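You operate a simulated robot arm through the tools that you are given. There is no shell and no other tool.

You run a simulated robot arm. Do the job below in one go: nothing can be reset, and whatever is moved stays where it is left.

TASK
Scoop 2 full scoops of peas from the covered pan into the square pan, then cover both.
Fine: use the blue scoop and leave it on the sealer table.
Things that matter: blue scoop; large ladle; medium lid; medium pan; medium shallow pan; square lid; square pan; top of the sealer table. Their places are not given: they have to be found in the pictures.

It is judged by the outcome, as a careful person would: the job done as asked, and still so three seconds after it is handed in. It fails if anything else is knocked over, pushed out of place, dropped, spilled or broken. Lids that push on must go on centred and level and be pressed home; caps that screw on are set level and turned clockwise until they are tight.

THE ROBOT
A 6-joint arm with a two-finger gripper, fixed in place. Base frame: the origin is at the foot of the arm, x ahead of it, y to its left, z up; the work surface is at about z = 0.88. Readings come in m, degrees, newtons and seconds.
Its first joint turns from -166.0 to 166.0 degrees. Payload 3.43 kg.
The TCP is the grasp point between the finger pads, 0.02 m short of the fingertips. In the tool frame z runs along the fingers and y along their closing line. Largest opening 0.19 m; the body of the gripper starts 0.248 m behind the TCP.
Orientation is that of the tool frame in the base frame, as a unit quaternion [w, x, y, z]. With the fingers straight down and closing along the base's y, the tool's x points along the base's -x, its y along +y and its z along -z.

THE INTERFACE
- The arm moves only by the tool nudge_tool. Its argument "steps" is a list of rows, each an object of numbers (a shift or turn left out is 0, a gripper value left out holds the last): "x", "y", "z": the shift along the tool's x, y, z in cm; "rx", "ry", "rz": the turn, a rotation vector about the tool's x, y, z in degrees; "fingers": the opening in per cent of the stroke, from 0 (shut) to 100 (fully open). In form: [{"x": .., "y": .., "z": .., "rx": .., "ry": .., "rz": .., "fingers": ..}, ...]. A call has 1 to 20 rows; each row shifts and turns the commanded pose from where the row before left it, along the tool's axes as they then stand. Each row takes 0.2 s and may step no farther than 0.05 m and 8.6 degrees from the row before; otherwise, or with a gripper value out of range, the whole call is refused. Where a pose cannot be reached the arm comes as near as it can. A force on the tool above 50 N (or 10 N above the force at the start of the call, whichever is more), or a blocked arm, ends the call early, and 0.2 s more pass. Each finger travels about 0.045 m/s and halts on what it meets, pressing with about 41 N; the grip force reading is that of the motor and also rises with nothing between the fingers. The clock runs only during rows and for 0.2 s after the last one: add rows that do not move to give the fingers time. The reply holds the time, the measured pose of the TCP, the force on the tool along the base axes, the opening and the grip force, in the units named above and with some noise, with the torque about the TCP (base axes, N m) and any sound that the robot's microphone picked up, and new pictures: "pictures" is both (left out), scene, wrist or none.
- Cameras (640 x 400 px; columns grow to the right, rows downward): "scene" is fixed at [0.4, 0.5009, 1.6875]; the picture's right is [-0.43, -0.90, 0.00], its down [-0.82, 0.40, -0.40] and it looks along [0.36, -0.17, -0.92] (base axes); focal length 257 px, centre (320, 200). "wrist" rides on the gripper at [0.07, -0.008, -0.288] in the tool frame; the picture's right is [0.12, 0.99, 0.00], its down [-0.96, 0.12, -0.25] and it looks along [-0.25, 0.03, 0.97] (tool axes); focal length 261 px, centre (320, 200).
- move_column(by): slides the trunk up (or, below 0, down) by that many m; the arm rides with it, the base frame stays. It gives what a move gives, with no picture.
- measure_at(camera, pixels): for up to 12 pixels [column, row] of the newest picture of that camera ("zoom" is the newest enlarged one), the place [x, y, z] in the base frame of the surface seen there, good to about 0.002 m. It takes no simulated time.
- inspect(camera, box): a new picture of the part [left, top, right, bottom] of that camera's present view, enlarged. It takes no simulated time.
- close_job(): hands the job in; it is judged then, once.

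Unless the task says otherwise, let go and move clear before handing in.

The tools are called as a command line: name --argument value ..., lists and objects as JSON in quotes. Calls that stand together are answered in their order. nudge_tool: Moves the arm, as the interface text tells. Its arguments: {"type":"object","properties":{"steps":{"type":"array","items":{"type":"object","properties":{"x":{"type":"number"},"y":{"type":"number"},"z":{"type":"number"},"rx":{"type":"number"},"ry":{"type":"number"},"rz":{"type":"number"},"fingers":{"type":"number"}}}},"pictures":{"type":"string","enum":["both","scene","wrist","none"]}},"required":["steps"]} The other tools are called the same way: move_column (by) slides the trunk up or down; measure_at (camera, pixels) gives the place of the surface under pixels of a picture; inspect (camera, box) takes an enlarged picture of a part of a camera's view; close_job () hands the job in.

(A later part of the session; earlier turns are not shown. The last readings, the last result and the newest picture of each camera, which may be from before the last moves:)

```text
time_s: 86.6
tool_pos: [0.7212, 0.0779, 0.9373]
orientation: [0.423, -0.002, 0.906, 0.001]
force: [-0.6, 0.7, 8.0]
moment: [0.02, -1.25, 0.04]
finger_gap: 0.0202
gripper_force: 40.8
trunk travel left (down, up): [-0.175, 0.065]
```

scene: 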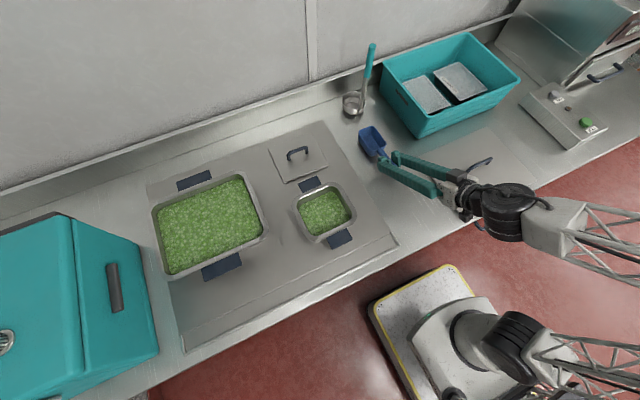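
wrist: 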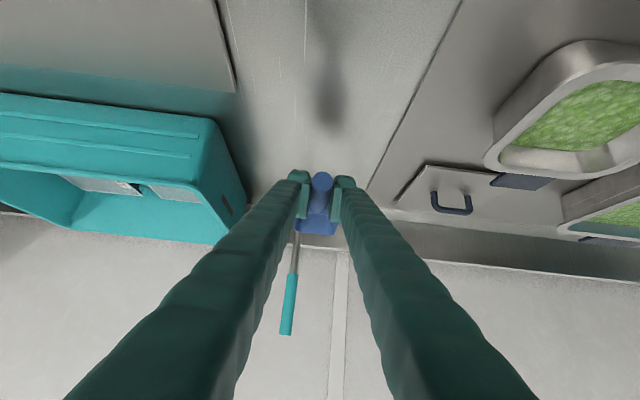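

The nose touched early (TCP 0.937, moment −1.25 N m), so the scoop has slipped about 4.5° nose-down in the grip. I'll raise slightly, pitch up 4.5° so the bowl is flat, then lower again.

nudge_tool --steps '[{"x": -0.383, "z": -0.3215}, {"ry": -4.5}, {}, {"x": 0.407, "z": 0.29}, {"x": 0.407, "z": 0.29}, {}]' --pictures "scene"

inspect --camera "scene" --box '[340, 110, 440, 210]'

```text
time_s: 88.0
tool_pos: [0.7202, 0.0782, 0.9325]
orientation: [0.458, -0.001, 0.889, 0.001]
force: [1.0, -0.3, -0.3]
moment: [0.01, 0.1, 0.03]
finger_gap: 0.0199
gripper_force: 40.9
trunk travel left (down, up): [-0.175, 0.065]
```

scene: 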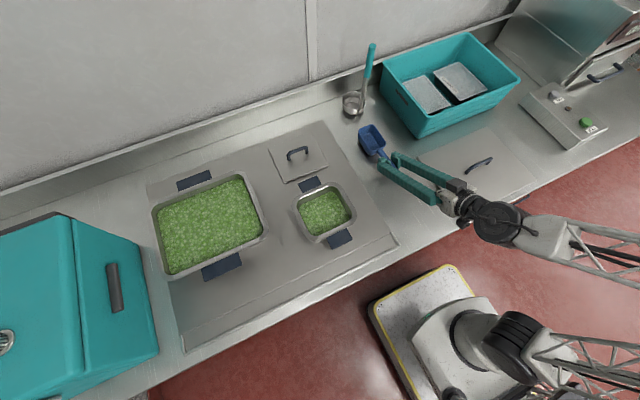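

```text
4.00 times, centred on (390, 160) of scene
```

zoom: 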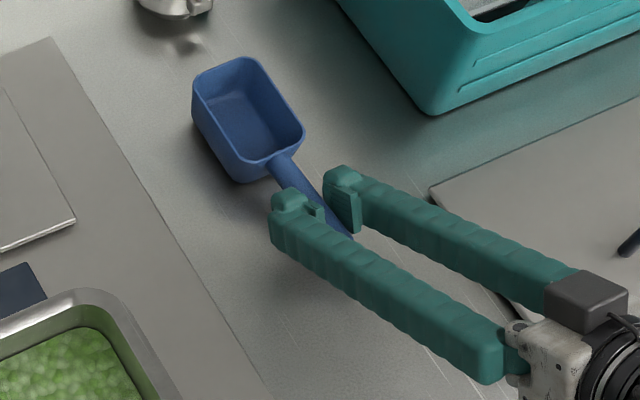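

nudge_tool --steps '[{"x": 0.244, "z": 0.174}, {"x": 0.163, "z": 0.116}, {}]' --pictures "none"

```text
time_s: 88.8
tool_pos: [0.721, 0.079, 0.9288]
orientation: [0.459, -0.001, 0.888, 0.001]
force: [-1.9, -1.4, 11.7]
moment: [0.03, -0.65, -0.08]
finger_gap: 0.0203
gripper_force: 40.9
trunk travel left (down, up): [-0.175, 0.065]
```

The bowl is now resting nearly flat on the counter (11.7 N, small moment). Releasing and backing out along the tool axis.

nudge_tool --steps '[{"x": -0.081, "z": -0.058}, {"fingers": 30}, {}, {}, {}, {}]' --pictures "scene"

inspect --camera "scene" --box '[340, 110, 440, 210]'

```text
time_s: 90.2
tool_pos: [0.7212, 0.0787, 0.9277]
orientation: [0.459, -0.001, 0.889, 0.0]
force: [1.4, 0.5, 0.1]
moment: [-0.02, 0.01, -0.01]
finger_gap: 0.057
gripper_force: 0.1
trunk travel left (down, up): [-0.175, 0.065]
```

scene: 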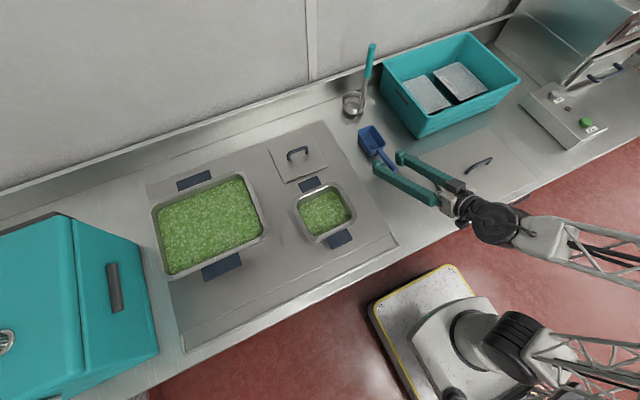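

```text
4.00 times, centred on (390, 160) of scene
```

zoom: 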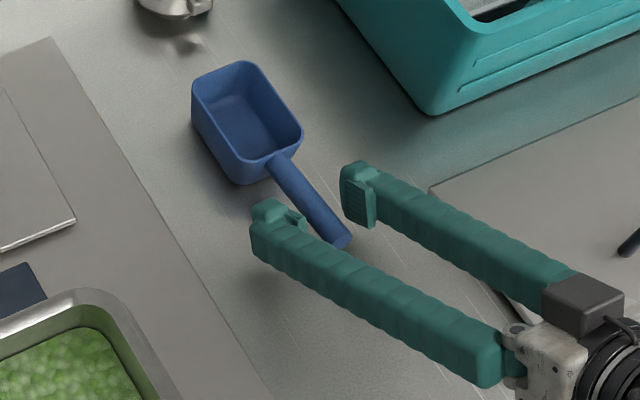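

The scoop sits upright on the counter. Retreating, rising and turning the gripper back to vertical for the square lid.

nudge_tool --steps '[{"z": -2}, {"z": -3}, {"z": -3}, {"x": -3.05, "z": -2.18}, {"x": -3.05, "z": -2.18}, {"x": -3.05, "z": -2.18}, {"x": -3.05, "z": -2.18}, {"ry": 7.786}, {"ry": 7.786}, {"ry": 7.786}, {"ry": 7.786}, {"ry": 7.786}, {"ry": 7.786}, {"ry": 7.786}, {}]' --pictures "both"

inspect --camera "scene" --box '[255, 110, 405, 250]'

```text
time_s: 93.4
tool_pos: [0.657, 0.0782, 1.1241]
orientation: [-0.002, -0.001, 1.0, -0.001]
force: [0.9, -0.4, -0.6]
moment: [0.0, 0.09, 0.02]
finger_gap: 0.0571
gripper_force: 0.1
trunk travel left (down, up): [-0.175, 0.065]
```

scene: 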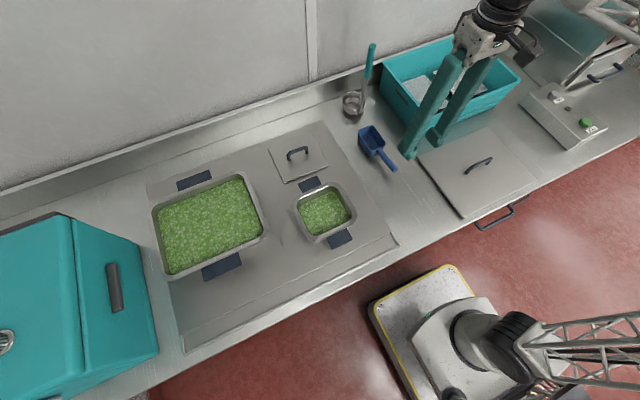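
wrist: 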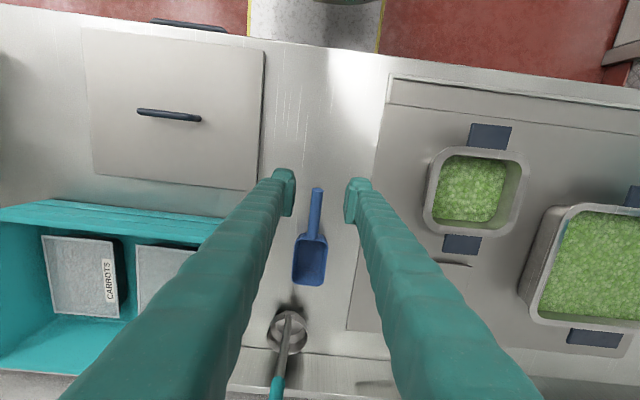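

```text
2.86 times, centred on (330, 180) of scene
```

zoom: 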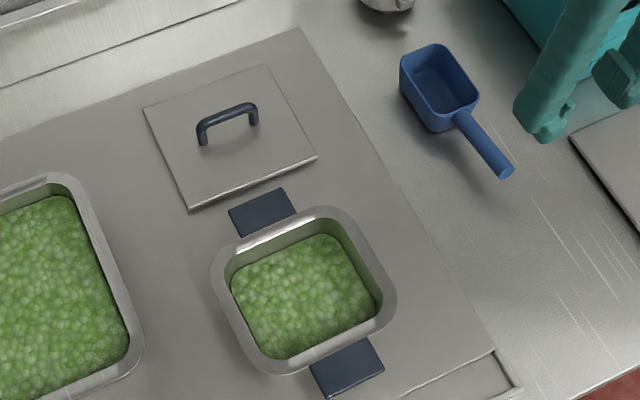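

Clear view of everything now. I'll measure the square lid's corners and handle and the square pan's rim for an accurate placement.

measure_at --camera "zoom" --pixels '[[147, 109], [264, 68], [313, 156], [189, 203], [204, 122], [228, 110], [252, 107], [205, 68], [165, 155], [250, 180], [290, 112], [228, 109]]'

measure_at --camera "zoom" --pixels '[[216, 265], [222, 260], [240, 325], [265, 365], [300, 364], [355, 345], [390, 315], [390, 290], [370, 245], [345, 215], [310, 212], [255, 232]]'

measure_at --camera "zoom" --pixels '[[233, 215], [240, 235], [282, 192], [294, 212], [316, 370], [327, 394], [371, 345], [382, 368], [262, 212], [348, 370]]'

```text
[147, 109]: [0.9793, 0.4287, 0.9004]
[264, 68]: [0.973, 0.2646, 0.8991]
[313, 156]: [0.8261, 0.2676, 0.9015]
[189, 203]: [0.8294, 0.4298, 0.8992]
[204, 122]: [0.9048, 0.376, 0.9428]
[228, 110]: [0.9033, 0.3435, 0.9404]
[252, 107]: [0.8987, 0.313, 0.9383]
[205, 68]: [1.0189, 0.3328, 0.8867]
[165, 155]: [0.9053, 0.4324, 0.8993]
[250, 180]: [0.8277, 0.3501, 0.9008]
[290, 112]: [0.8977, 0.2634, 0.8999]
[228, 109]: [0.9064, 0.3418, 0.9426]
```

```text
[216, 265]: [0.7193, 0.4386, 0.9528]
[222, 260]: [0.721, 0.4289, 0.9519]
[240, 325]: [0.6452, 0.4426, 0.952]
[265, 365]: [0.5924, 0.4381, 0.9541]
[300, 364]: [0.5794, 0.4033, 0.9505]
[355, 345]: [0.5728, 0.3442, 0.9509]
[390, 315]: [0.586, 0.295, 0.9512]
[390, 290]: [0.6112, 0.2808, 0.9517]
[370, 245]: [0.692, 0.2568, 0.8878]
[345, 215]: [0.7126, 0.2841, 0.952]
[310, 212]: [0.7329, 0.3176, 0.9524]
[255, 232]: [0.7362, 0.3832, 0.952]
```

```text
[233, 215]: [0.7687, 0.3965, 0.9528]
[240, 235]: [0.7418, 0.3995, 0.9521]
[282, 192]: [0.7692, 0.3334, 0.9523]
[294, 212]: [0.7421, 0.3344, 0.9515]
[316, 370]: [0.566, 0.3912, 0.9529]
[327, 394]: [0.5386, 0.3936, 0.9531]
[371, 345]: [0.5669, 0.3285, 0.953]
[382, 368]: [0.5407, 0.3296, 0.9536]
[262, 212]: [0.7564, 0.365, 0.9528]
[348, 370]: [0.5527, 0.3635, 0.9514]
```

inspect --camera "scene" --box '[262, 125, 338, 190]'

```text
6.15 times, centred on (300, 158) of scene
```

zoom: 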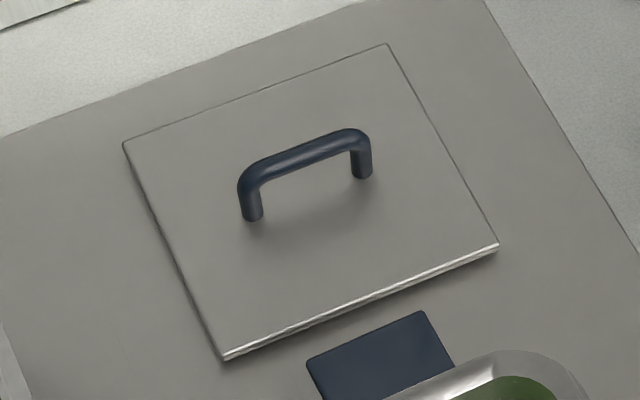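

measure_at --camera "zoom" --pixels '[[125, 146], [128, 148], [386, 46], [383, 50], [495, 244], [492, 240], [226, 354], [230, 348], [255, 97], [258, 103], [445, 150], [438, 152]]'

measure_at --camera "zoom" --pixels '[[176, 250], [184, 250], [360, 296], [358, 288], [300, 148], [300, 153], [300, 160], [350, 132], [250, 172], [250, 215], [362, 175], [245, 185]]'

```text
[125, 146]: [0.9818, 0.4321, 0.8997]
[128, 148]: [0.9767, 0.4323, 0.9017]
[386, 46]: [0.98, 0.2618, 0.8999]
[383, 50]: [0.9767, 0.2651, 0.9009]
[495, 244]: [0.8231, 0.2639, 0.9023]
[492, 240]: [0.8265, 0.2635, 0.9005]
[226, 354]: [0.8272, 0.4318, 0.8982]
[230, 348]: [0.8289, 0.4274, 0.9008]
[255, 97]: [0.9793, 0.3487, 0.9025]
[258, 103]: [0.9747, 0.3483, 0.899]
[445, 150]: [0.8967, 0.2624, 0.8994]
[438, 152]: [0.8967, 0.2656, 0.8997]
```

```text
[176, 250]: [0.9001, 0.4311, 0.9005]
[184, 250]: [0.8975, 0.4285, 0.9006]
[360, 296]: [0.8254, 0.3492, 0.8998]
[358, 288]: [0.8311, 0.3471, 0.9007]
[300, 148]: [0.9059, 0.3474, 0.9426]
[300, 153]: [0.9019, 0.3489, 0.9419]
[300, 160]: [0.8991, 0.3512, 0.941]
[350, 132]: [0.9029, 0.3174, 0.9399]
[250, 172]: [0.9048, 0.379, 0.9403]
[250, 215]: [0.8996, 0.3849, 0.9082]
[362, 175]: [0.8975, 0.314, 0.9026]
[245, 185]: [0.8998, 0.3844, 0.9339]
```

measure_at --camera "scene" --pixels '[[372, 46], [366, 75], [361, 90], [310, 40], [300, 100], [310, 80], [340, 92], [348, 100]]'

nudge_tool --steps '[{"rz": -8.1818}, {"rz": -8.1818}, {"rz": -8.1818}, {"rz": -8.1818}, {"rz": -8.1818}, {"rz": -8.1818}, {"rz": -8.1818}, {"rz": -8.1818}, {"rz": -8.1818}, {"rz": -8.1818}, {"rz": -8.182}, {"ry": -6.6667}, {"ry": -6.6667}, {"ry": -6.6667}, {}]' --pictures "none"

```text
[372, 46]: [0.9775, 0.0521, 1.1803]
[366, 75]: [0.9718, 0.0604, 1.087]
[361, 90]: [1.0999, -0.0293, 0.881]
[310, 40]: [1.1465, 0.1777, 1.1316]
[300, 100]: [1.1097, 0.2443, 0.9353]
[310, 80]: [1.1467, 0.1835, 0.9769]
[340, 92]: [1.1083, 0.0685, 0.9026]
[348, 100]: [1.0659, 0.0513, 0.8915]
```

```text
time_s: 96.6
tool_pos: [0.656, 0.0796, 1.1258]
orientation: [-0.122, 0.697, -0.695, -0.123]
force: [-0.2, -0.1, -0.1]
moment: [-0.04, -0.03, -0.01]
finger_gap: 0.0569
gripper_force: 0.0
trunk travel left (down, up): [-0.175, 0.065]
```

The ladle stands upright at about (0.977, 0.055) up to z 1.18, and the straight path to the lid keeps at least 15 cm from it. Moving to just above the square lid's handle.

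nudge_tool --steps '[{"x": -2.4, "y": -2.733, "z": 2.124}, {"x": -2.4, "y": -2.733, "z": 2.124}, {"x": -2.4, "y": -2.733, "z": 2.124}, {"x": -2.4, "y": -2.733, "z": 2.124}, {"x": -2.4, "y": -2.733, "z": 2.124}, {"x": -2.4, "y": -2.733, "z": 2.124}, {"x": -2.4, "y": -2.733, "z": 2.124}, {"x": -2.4, "y": -2.733, "z": 2.124}, {"x": -2.4, "y": -2.733, "z": 2.124}, {}]' --pictures "both"

```text
time_s: 98.8
tool_pos: [0.9028, 0.3467, 1.0185]
orientation: [-0.122, 0.697, -0.696, -0.123]
force: [1.1, 0.6, -0.2]
moment: [-0.04, 0.04, -0.03]
finger_gap: 0.0572
gripper_force: 0.0
trunk travel left (down, up): [-0.175, 0.065]
```

scene: 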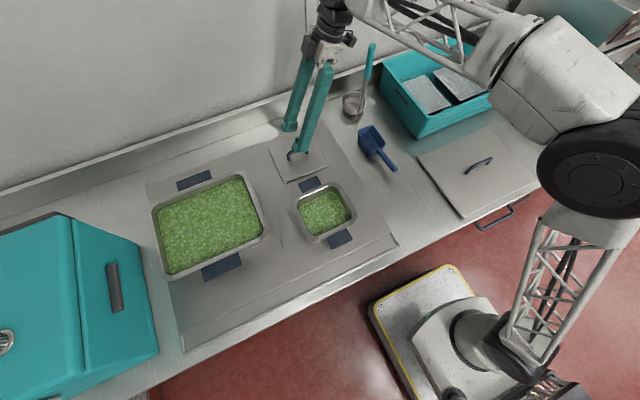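
wrist: 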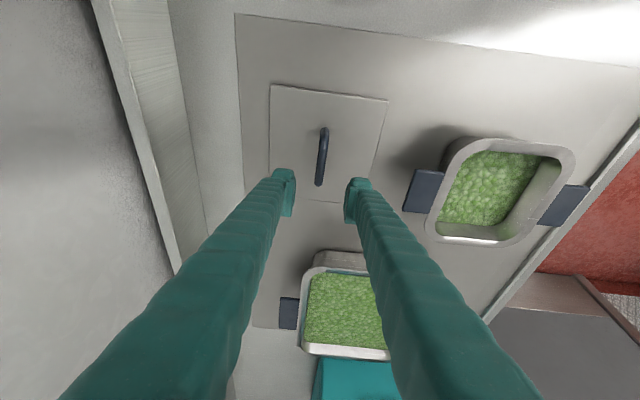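

The handle (wrist about 321,155) is centred between the fingers. Descending and gripping.

nudge_tool --steps '[{"x": 0.684, "z": 1.88}, {"x": 0.684, "z": 1.88}, {"x": 0.684, "z": 1.88}, {"x": 0.633, "z": 1.739}, {}, {"fingers": 0}, {}, {}, {}, {}, {}]' --pictures "wrist"

```text
time_s: 101.2
tool_pos: [0.9017, 0.3472, 0.9402]
orientation: [-0.122, 0.697, -0.696, -0.124]
force: [-0.2, 0.5, -0.1]
moment: [0.02, 0.03, -0.02]
finger_gap: 0.0114
gripper_force: 40.9
trunk travel left (down, up): [-0.175, 0.065]
```

wrist: 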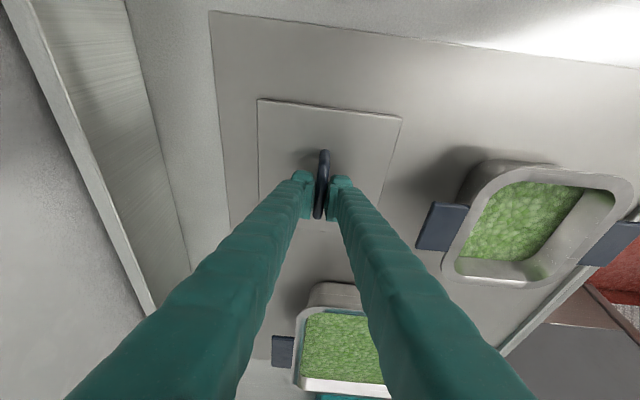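

Gripped (0.0114 m, 41 N). Lifting straight up, then carrying it over the square pan.

nudge_tool --steps '[{"x": -0.171, "z": -0.47}, {"x": -0.342, "z": -0.94}, {"x": -0.684, "z": -1.88}, {"x": -0.684, "z": -1.88}, {"x": -0.684, "z": -1.88}, {"x": -0.684, "z": -1.88}, {"x": -0.214, "y": 3.543, "z": 0.077}, {"x": -0.214, "y": 3.543, "z": 0.077}, {"x": -0.214, "y": 3.543, "z": 0.077}, {"x": -0.214, "y": 3.543, "z": 0.077}, {"x": -0.214, "y": 3.543, "z": 0.077}, {"x": -0.214, "y": 3.543, "z": 0.077}, {"x": -0.214, "y": 3.543, "z": 0.077}, {}]' --pictures "both"

```text
time_s: 104.2
tool_pos: [0.6544, 0.3613, 1.0354]
orientation: [0.123, -0.696, 0.697, 0.122]
force: [0.1, 0.6, -1.9]
moment: [0.0, -0.05, -0.01]
finger_gap: 0.0111
gripper_force: 41.0
trunk travel left (down, up): [-0.175, 0.065]
```

scene: 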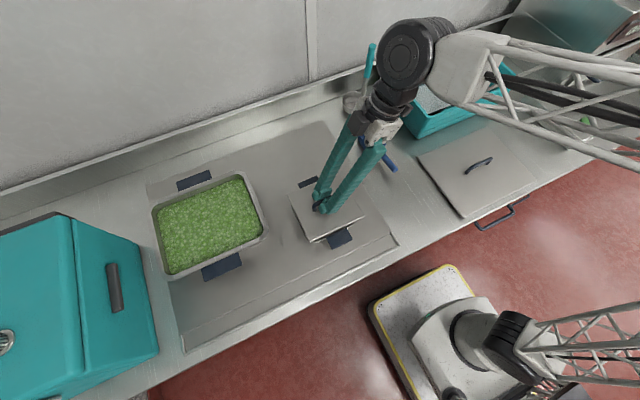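
wrist: 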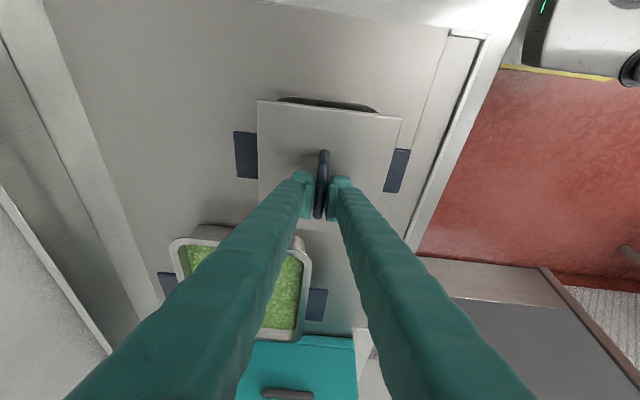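

The lid hovers level over the square pan. I'll measure its visible corners to check the centring before lowering.

inspect --camera "scene" --box '[280, 165, 375, 255]'

inspect --camera "wrist" --box '[220, 80, 420, 240]'

measure_at --camera "wrist" --pixels '[[259, 102], [400, 119], [386, 170], [260, 180], [330, 112], [300, 107], [370, 116], [260, 140], [393, 145], [388, 150], [265, 160], [285, 215]]'

```text
4.44 times, centred on (328, 210) of scene
```

zoom: 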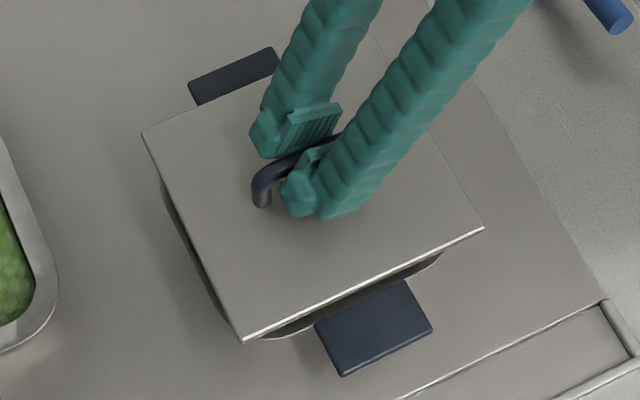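

```text
2.50 times, centred on (320, 160) of wrist
```

zoom: 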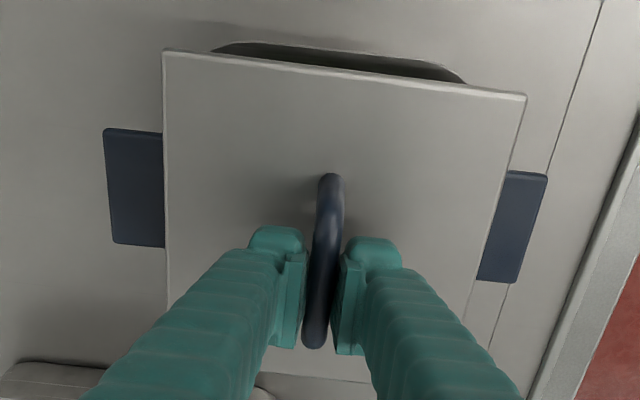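

```text
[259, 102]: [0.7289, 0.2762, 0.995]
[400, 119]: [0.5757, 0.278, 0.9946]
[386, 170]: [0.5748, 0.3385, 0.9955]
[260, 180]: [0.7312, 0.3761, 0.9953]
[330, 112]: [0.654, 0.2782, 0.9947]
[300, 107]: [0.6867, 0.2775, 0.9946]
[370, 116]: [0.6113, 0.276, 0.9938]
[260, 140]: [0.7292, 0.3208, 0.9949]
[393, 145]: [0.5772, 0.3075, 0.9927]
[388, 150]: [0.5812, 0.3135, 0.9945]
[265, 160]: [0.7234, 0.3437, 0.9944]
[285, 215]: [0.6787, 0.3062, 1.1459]
```

measure_at --camera "scene" --pixels '[[289, 195], [291, 197], [311, 240], [312, 238], [301, 219], [303, 219], [387, 216], [386, 215], [325, 233], [360, 218], [350, 222], [300, 190]]'

inspect --camera "scene" --box '[280, 165, 375, 255]'

measure_at --camera "zoom" --pixels '[[145, 135], [150, 137], [244, 336], [247, 330], [190, 235], [196, 235], [479, 230], [474, 226], [360, 283], [195, 110], [230, 75], [420, 300]]'

```text
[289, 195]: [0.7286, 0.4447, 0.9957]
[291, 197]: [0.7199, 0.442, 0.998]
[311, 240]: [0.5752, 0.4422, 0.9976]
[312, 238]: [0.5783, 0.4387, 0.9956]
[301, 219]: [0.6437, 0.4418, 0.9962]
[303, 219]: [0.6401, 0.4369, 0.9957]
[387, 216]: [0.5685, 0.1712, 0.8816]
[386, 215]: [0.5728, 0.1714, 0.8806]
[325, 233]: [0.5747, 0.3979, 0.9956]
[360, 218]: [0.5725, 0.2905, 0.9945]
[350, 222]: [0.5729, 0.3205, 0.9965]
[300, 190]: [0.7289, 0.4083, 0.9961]
```

```text
4.44 times, centred on (328, 210) of scene
```

zoom: 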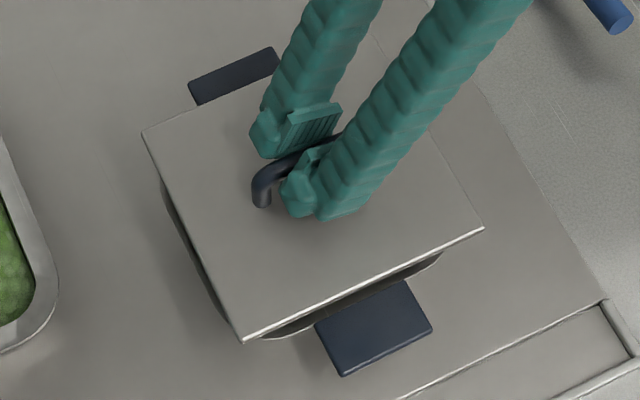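

```text
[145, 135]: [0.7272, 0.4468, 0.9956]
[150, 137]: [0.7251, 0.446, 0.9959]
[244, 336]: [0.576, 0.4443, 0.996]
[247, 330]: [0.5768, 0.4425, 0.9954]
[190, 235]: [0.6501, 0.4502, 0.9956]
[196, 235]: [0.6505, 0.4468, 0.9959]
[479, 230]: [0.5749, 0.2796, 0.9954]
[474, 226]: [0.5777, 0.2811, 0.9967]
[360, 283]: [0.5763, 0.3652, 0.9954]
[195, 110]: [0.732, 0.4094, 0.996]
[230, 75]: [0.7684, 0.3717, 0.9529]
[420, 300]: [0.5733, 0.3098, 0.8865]
```

The lid is level (z 0.995–0.996 at all corners), with its centre about 1.5–2 mm off the pan's centre in x and y. I'll correct that and lower to just above the rim.

nudge_tool --steps '[{"x": -0.207, "y": -0.15, "z": 0.075}, {"x": 0.342, "z": 0.94}, {"x": 0.342, "z": 0.94}, {}]' --pictures "both"

inspect --camera "scene" --box '[280, 165, 375, 255]'

inspect --camera "wrist" --box '[220, 80, 420, 240]'

```text
time_s: 105.2
tool_pos: [0.6571, 0.3648, 1.016]
orientation: [-0.123, 0.697, -0.696, -0.122]
force: [0.3, 0.8, -1.3]
moment: [-0.01, 0.01, 0.0]
finger_gap: 0.0113
gripper_force: 41.0
trunk travel left (down, up): [-0.175, 0.065]
```

scene: 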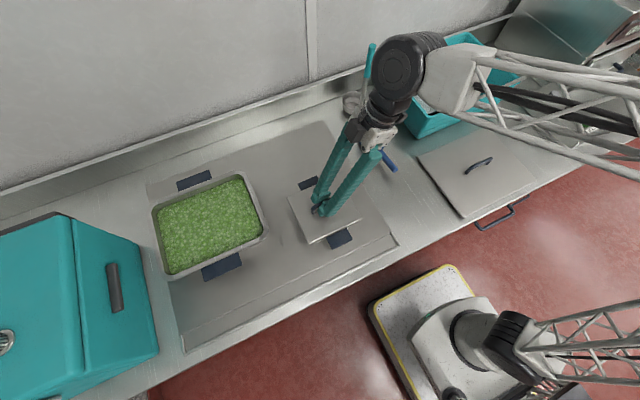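
wrist: 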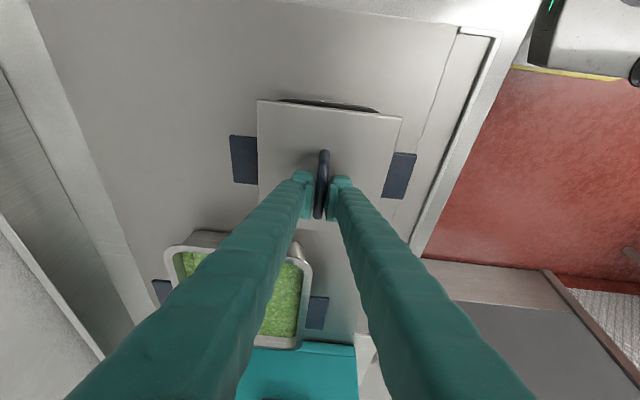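

```text
4.44 times, centred on (328, 210) of scene
```

zoom: 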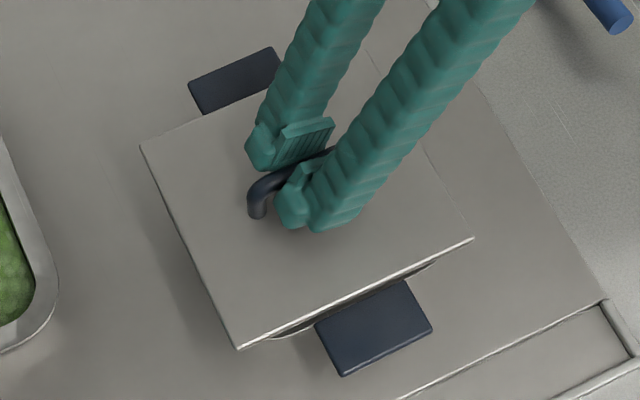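

```text
2.50 times, centred on (320, 160) of wrist
```

zoom: 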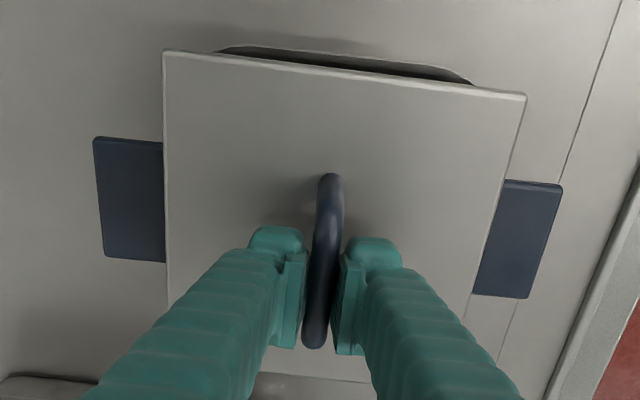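

measure_at --camera "zoom" --pixels '[[166, 55], [522, 98], [166, 150], [512, 150], [340, 72], [110, 200], [97, 145], [100, 255], [560, 188], [528, 295], [155, 200], [535, 240]]'

measure_at --camera "scene" --pixels '[[289, 198], [291, 200], [310, 242], [311, 240], [300, 220], [302, 220], [325, 235], [350, 224], [346, 232], [310, 186]]'

```text
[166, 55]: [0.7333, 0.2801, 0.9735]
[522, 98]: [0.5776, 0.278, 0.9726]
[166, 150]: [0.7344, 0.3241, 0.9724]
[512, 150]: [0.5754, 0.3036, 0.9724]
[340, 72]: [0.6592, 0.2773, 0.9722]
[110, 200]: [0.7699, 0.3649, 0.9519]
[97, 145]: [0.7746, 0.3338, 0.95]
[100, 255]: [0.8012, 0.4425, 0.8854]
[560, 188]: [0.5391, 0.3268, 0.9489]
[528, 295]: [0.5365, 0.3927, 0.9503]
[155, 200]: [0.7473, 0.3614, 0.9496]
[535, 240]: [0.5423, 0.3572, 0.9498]
```

```text
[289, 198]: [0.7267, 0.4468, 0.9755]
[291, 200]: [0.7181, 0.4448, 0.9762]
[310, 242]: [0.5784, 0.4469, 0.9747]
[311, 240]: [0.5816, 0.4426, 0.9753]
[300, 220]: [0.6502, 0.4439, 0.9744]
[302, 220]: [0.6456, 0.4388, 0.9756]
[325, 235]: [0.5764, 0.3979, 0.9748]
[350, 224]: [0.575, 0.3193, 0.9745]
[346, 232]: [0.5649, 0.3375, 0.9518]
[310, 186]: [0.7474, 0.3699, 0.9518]
```

Lid centre is about (0.655, 0.3625) against a pan centre of about (0.655, 0.363): well centred. Lowering slowly to seat it.

nudge_tool --steps '[{"x": 0.137, "z": 0.376}, {"x": 0.137, "z": 0.376}, {"x": 0.0684, "z": 0.188}, {"x": 0.0684, "z": 0.188}, {}]' --pictures "none"

```text
time_s: 106.4
tool_pos: [0.6547, 0.3633, 1.0036]
orientation: [-0.122, 0.696, -0.696, -0.123]
force: [0.0, -0.3, -1.5]
moment: [0.01, 0.01, 0.02]
finger_gap: 0.0113
gripper_force: 40.9
trunk travel left (down, up): [-0.175, 0.065]
```

nudge_tool --steps '[{"x": 0.0513, "z": 0.141}, {"x": 0.0513, "z": 0.141}, {"x": 0.0513, "z": 0.141}, {}]' --pictures "none"

```text
time_s: 107.4
tool_pos: [0.655, 0.3645, 0.9997]
orientation: [-0.124, 0.697, -0.695, -0.124]
force: [0.6, -1.6, 17.8]
moment: [-0.15, -0.02, 0.01]
finger_gap: 0.0114
gripper_force: 41.3
trunk travel left (down, up): [-0.175, 0.065]
```

Contact came at the expected seating height (TCP 0.9997, about 18 N). I'll press gently a bit more and check the lid's height and level.

nudge_tool --steps '[{"x": 0.0342, "z": 0.094}, {"x": 0.0342, "z": 0.094}, {}]' --pictures "both"

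inspect --camera "scene" --box '[280, 165, 375, 255]'

measure_at --camera "scene" --pixels '[[290, 201], [292, 202], [311, 242], [313, 240], [300, 222], [325, 236], [350, 225], [303, 195], [378, 219], [360, 222]]'

measure_at --camera "wrist" --pixels '[[262, 104], [398, 121], [265, 150], [390, 145], [330, 114], [262, 180], [384, 170]]'

```text
time_s: 108.2
tool_pos: [0.6546, 0.3641, 0.9986]
orientation: [-0.124, 0.697, -0.696, -0.122]
force: [2.5, 0.3, 32.1]
moment: [0.46, -0.01, -0.02]
finger_gap: 0.0118
gripper_force: 40.9
trunk travel left (down, up): [-0.175, 0.065]
```

scene: 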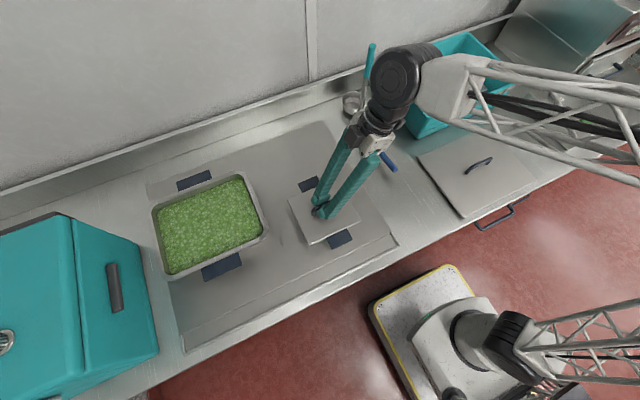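
wrist: 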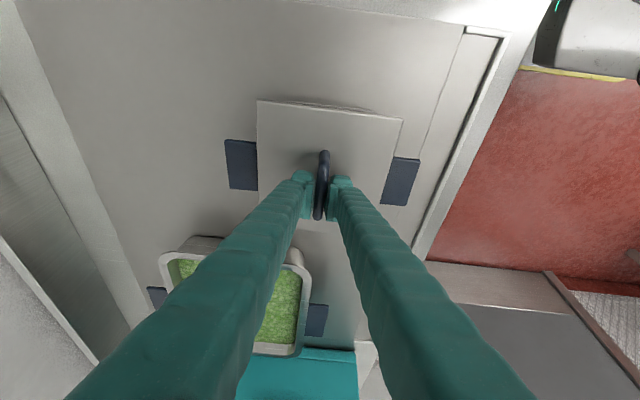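

```text
4.44 times, centred on (328, 210) of scene
```

zoom: 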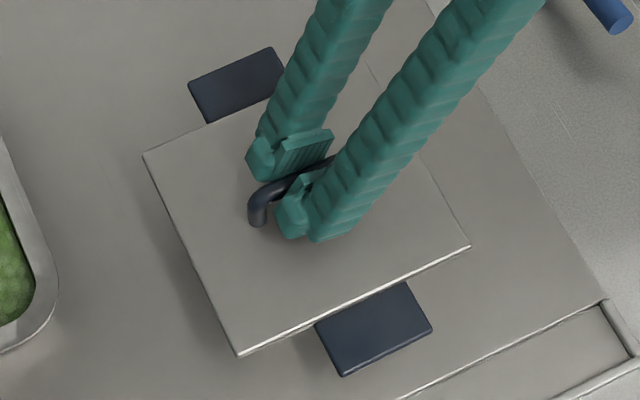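

```text
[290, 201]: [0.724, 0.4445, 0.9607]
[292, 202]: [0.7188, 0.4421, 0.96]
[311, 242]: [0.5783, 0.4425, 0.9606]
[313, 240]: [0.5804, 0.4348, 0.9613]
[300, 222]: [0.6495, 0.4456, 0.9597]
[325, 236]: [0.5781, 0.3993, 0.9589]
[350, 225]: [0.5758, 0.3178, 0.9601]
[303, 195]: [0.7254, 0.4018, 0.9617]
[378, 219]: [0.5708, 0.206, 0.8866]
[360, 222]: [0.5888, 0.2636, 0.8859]
```

```text
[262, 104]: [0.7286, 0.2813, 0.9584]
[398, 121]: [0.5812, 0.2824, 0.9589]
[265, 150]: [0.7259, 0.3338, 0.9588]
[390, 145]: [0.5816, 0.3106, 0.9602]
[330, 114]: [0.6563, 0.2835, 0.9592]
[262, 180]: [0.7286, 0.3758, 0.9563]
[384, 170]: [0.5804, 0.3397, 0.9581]
```

The lid top is level at 0.959–0.961 all round, the same height the medium lid had on its pan, so it is seated. Releasing and rising.

nudge_tool --steps '[{"x": -0.0684, "z": -0.188}, {}, {"fingers": 32}, {}, {}, {}, {"x": -0.684, "z": -1.88}, {"x": -1.026, "z": -2.82}, {"x": -1.026, "z": -2.82}, {"x": -1.026, "z": -2.82}, {"x": -1.026, "z": -2.82}, {}]' --pictures "both"

inspect --camera "scene" --box '[270, 155, 380, 255]'

```text
time_s: 110.8
tool_pos: [0.6555, 0.3643, 1.1389]
orientation: [-0.122, 0.697, -0.696, -0.123]
force: [0.3, -0.5, -0.4]
moment: [0.0, 0.02, 0.02]
finger_gap: 0.0607
gripper_force: 0.0
trunk travel left (down, up): [-0.175, 0.065]
```

scene: 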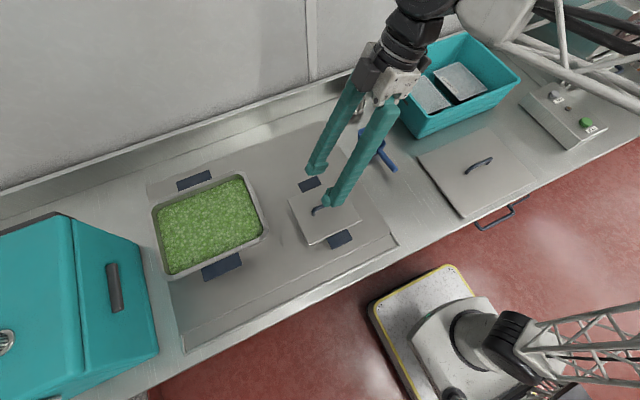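
wrist: 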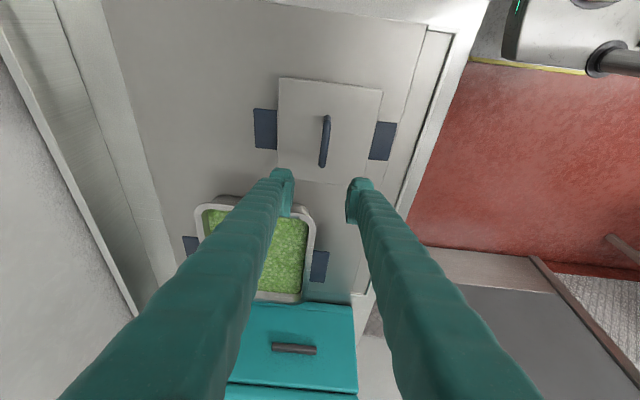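

```text
4.00 times, centred on (325, 205) of scene
```

zoom: 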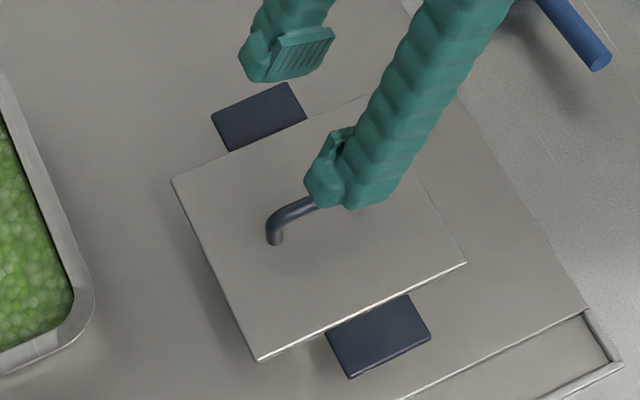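

The square lid sits squarely on its pan. Moving back to the medium lid, which is in front of the bin.

nudge_tool --steps '[{"x": 4.234, "y": 0.534, "z": -1.295}, {"x": 4.234, "y": 0.534, "z": -1.295}, {"x": 4.234, "y": 0.534, "z": -1.295}, {"x": 4.234, "y": 0.534, "z": -1.295}, {"x": 4.234, "y": 0.534, "z": -1.295}, {"x": 4.234, "y": 0.534, "z": -1.295}, {"x": 4.234, "y": 0.534, "z": -1.295}, {"x": 4.234, "y": 0.534, "z": -1.295}, {"x": 4.234, "y": 0.534, "z": -1.295}, {"x": 4.234, "y": 0.534, "z": -1.295}, {"x": 4.234, "y": 0.534, "z": -1.295}, {"x": 4.234, "y": 0.534, "z": -1.295}, {"x": 4.234, "y": 0.534, "z": -1.295}, {}]' --pictures "both"

inspect --camera "wrist" --box '[210, 20, 450, 240]'

```text
time_s: 113.8
tool_pos: [0.5876, -0.2098, 1.1096]
orientation: [0.123, -0.696, 0.697, 0.124]
force: [0.7, 0.2, -0.8]
moment: [0.04, 0.02, 0.01]
finger_gap: 0.0608
gripper_force: 0.0
trunk travel left (down, up): [-0.175, 0.065]
```

scene: 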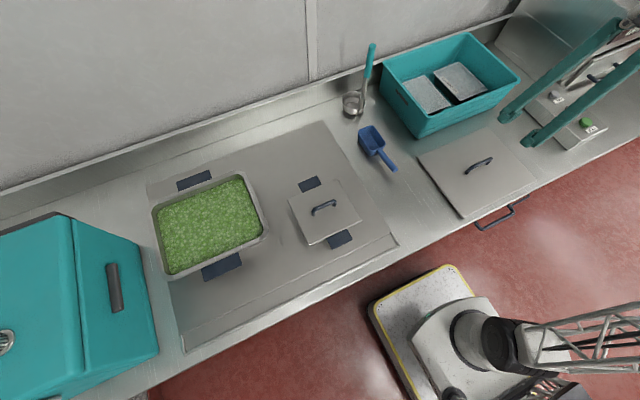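
wrist: 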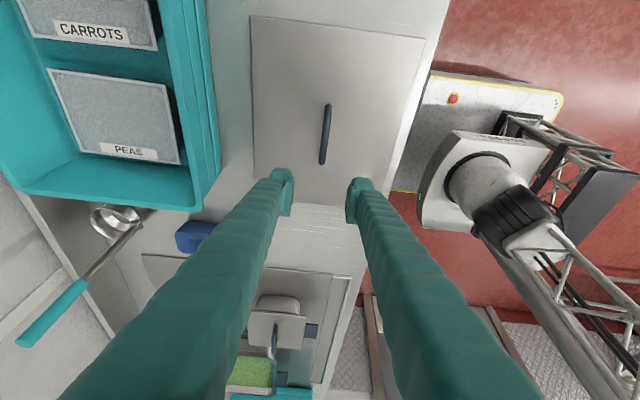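

```text
1.82 times, centred on (330, 130) of wrist
```

zoom: 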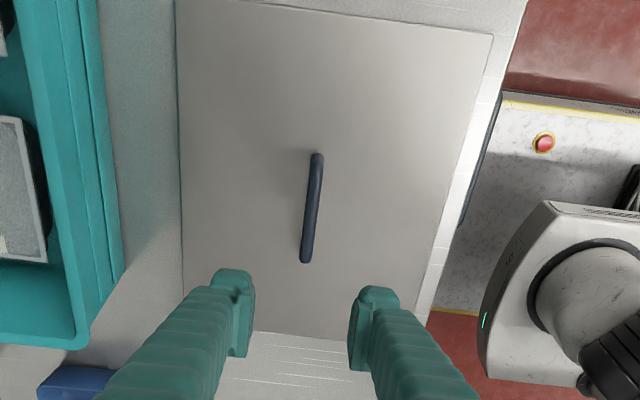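

The lid's handle (wrist about 326,133) is in line with the finger gap. Descending to it and gripping.

nudge_tool --steps '[{"x": 1.368, "z": 3.76}, {"x": 1.368, "z": 3.76}, {"x": 1.368, "z": 3.76}, {"x": 1.026, "z": 2.82}, {"x": 0.513, "z": 1.41}, {}]' --pictures "wrist"

```text
time_s: 115.2
tool_pos: [0.5863, -0.2087, 0.9433]
orientation: [0.124, -0.696, 0.697, 0.123]
force: [0.1, 0.4, 0.8]
moment: [-0.02, 0.01, 0.0]
finger_gap: 0.0608
gripper_force: 0.1
trunk travel left (down, up): [-0.175, 0.065]
```

wrist: 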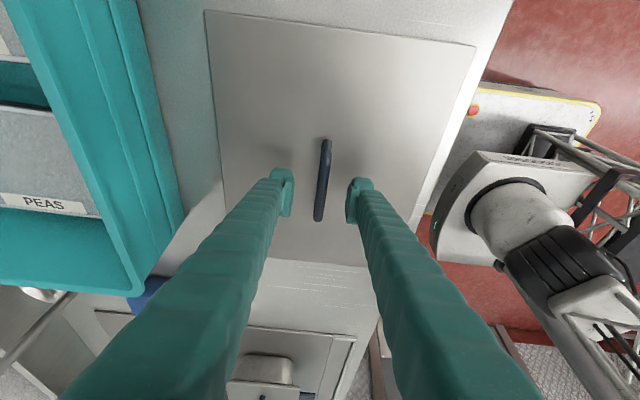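

nudge_tool --steps '[{"x": 0.188, "z": 0.517}, {"x": 0.188, "z": 0.517}, {}, {"fingers": 0}, {}, {}, {}, {}, {}]' --pictures "wrist"

```text
time_s: 117.2
tool_pos: [0.5873, -0.2084, 0.9316]
orientation: [-0.123, 0.696, -0.696, -0.122]
force: [-0.8, 0.4, 0.2]
moment: [-0.04, -0.02, -0.01]
finger_gap: 0.0118
gripper_force: 40.5
trunk travel left (down, up): [-0.175, 0.065]
```

wrist: 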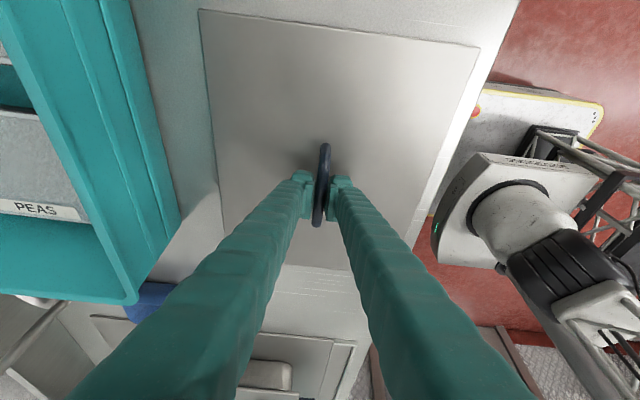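

Gripped (0.0118 m, 41 N). Lifting the medium lid straight up and starting the carry back.

nudge_tool --steps '[{"x": -0.171, "z": -0.47}, {"x": -0.513, "z": -1.41}, {"x": -1.026, "z": -2.82}, {"x": -1.026, "z": -2.82}, {"x": -1.026, "z": -2.82}, {"x": -1.026, "z": -2.82}, {"x": -1.026, "z": -2.82}, {"x": -1.026, "z": -2.82}, {"x": -3.04, "y": -0.675, "z": 1.106}, {"x": -3.04, "y": -0.675, "z": 1.106}, {"x": -3.04, "y": -0.675, "z": 1.106}, {"x": -3.04, "y": -0.675, "z": 1.106}, {"x": -3.04, "y": -0.675, "z": 1.106}, {"x": -3.04, "y": -0.675, "z": 1.106}, {"x": -3.04, "y": -0.675, "z": 1.106}, {"x": -3.04, "y": -0.675, "z": 1.106}, {"x": -3.04, "y": -0.675, "z": 1.106}, {"x": -3.04, "y": -0.675, "z": 1.106}, {}]' --pictures "scene"

```text
time_s: 121.2
tool_pos: [0.6561, 0.1149, 1.1312]
orientation: [0.122, -0.696, 0.696, 0.123]
force: [0.3, 0.0, -4.9]
moment: [0.04, 0.0, 0.03]
finger_gap: 0.0114
gripper_force: 41.5
trunk travel left (down, up): [-0.175, 0.065]
```

scene: 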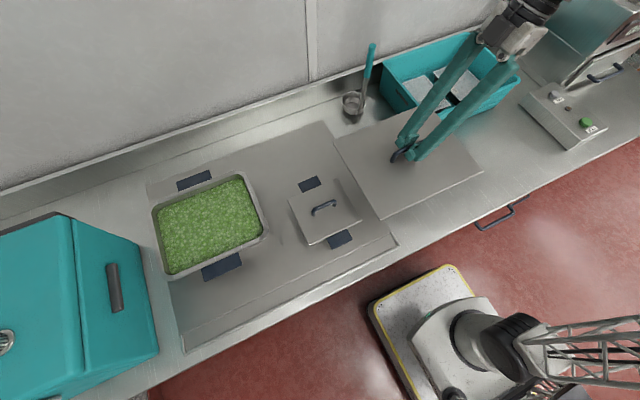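

The lid is level and under way. I'll re-measure the pea pan's tabs and rim while they're visible, then continue the carry.

inspect --camera "scene" --box '[140, 160, 280, 290]'

measure_at --camera "zoom" --pixels '[[211, 85], [310, 47], [318, 72], [222, 111], [290, 355], [390, 322], [403, 350], [297, 393], [130, 200], [470, 210], [300, 88], [300, 335]]'

nudge_tool --steps '[{"x": -3.036, "y": -0.667, "z": 1.105}, {"x": -3.036, "y": -0.667, "z": 1.105}, {"x": -3.036, "y": -0.667, "z": 1.105}, {"x": -3.036, "y": -0.667, "z": 1.105}, {"x": -3.036, "y": -0.667, "z": 1.105}, {"x": -3.036, "y": -0.667, "z": 1.105}, {"x": -3.036, "y": -0.667, "z": 1.105}, {"x": -3.036, "y": -0.667, "z": 1.105}, {"x": -3.036, "y": -0.667, "z": 1.105}, {"x": -3.036, "y": -0.667, "z": 1.105}, {"x": -3.036, "y": -0.667, "z": 1.105}, {"x": -3.036, "y": -0.667, "z": 1.105}, {"x": -3.036, "y": -0.667, "z": 1.105}, {"x": -3.036, "y": -0.667, "z": 1.105}, {"x": -3.036, "y": -0.667, "z": 1.105}, {"x": -3.036, "y": -0.667, "z": 1.105}, {"x": -3.036, "y": -0.667, "z": 1.105}, {"x": -3.036, "y": -0.667, "z": 1.105}, {}]' --pictures "both"

```text
3.08 times, centred on (210, 225) of scene
```

zoom: 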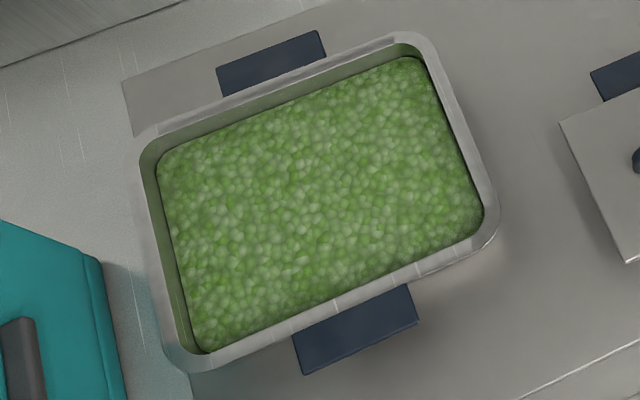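

```text
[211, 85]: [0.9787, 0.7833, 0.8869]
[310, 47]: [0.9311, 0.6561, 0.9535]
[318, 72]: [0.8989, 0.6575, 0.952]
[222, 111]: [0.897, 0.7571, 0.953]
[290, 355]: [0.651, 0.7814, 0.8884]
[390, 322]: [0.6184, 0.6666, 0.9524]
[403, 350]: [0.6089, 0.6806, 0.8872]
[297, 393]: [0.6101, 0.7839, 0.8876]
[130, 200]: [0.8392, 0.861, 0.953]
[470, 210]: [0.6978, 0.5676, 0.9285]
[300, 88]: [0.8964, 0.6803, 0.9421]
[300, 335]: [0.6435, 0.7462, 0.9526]
```

```text
time_s: 125.2
tool_pos: [0.7742, 0.6974, 1.1312]
orientation: [0.121, -0.697, 0.697, 0.122]
force: [0.1, 0.6, -5.6]
moment: [-0.02, 0.05, 0.06]
finger_gap: 0.0114
gripper_force: 41.2
trunk travel left (down, up): [-0.175, 0.065]
```

scene: 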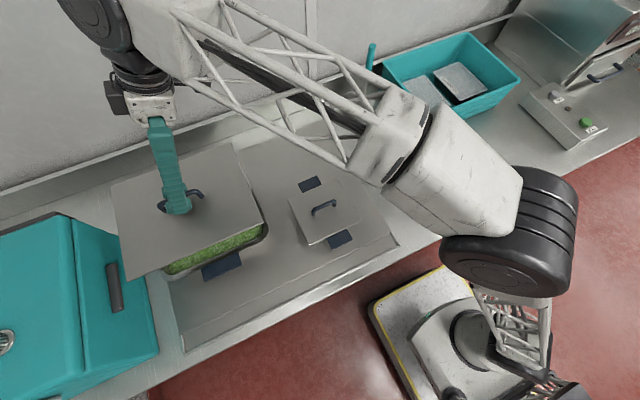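
wrist: 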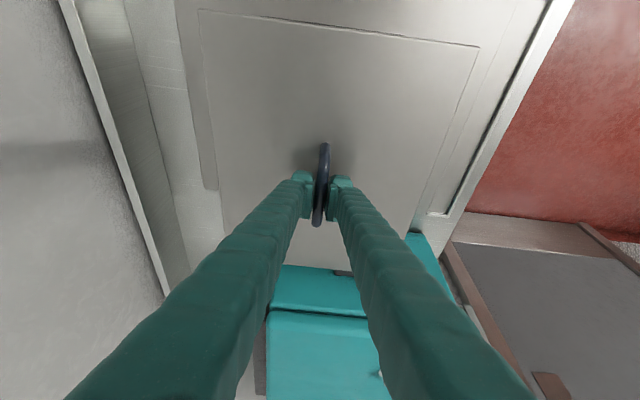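

Lid is over the pea pan at TCP (0.774, 0.697). Lowering to a hover just above the rim to check centring.

nudge_tool --steps '[{"x": 1.026, "z": 2.82}, {"x": 1.026, "z": 2.82}, {"x": 1.026, "z": 2.82}, {"x": 0.342, "z": 0.94}, {}]' --pictures "both"

inspect --camera "scene" --box '[125, 145, 285, 295]'

inspect --camera "wrist" --box '[150, 0, 510, 230]'

```text
time_s: 126.4
tool_pos: [0.775, 0.6977, 1.0309]
orientation: [-0.122, 0.697, -0.696, -0.123]
force: [0.0, -0.1, -4.9]
moment: [-0.04, 0.04, 0.02]
finger_gap: 0.0115
gripper_force: 40.9
trunk travel left (down, up): [-0.175, 0.065]
```

scene: 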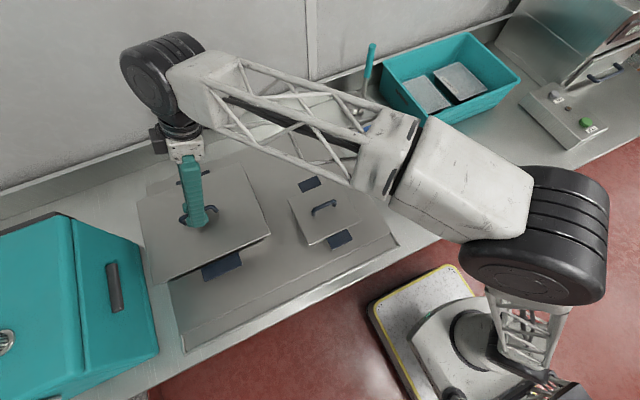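
wrist: 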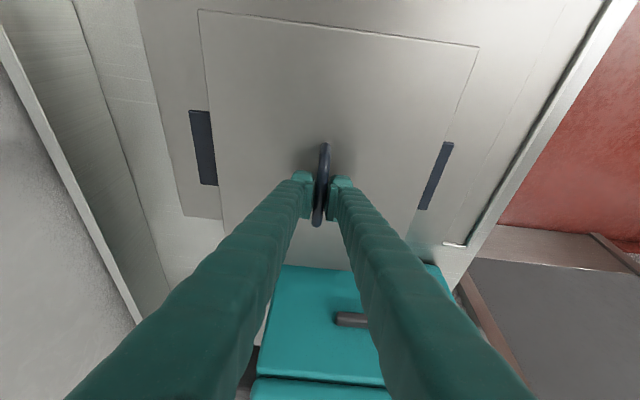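

```text
2.67 times, centred on (205, 220) of scene
```

zoom: 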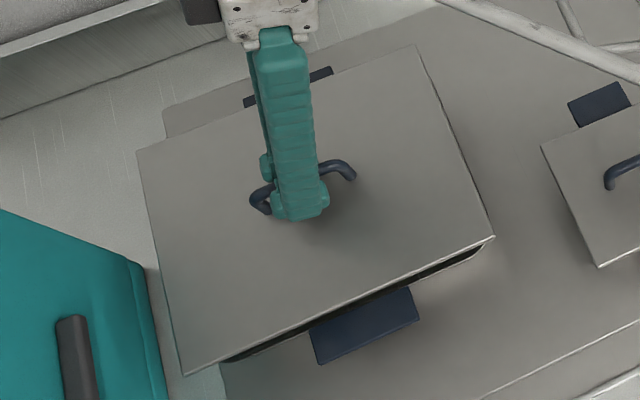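

```text
1.74 times, centred on (330, 115) of wrist
```

zoom: 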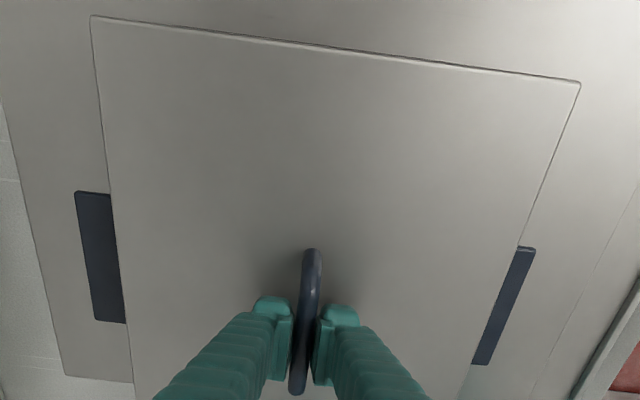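

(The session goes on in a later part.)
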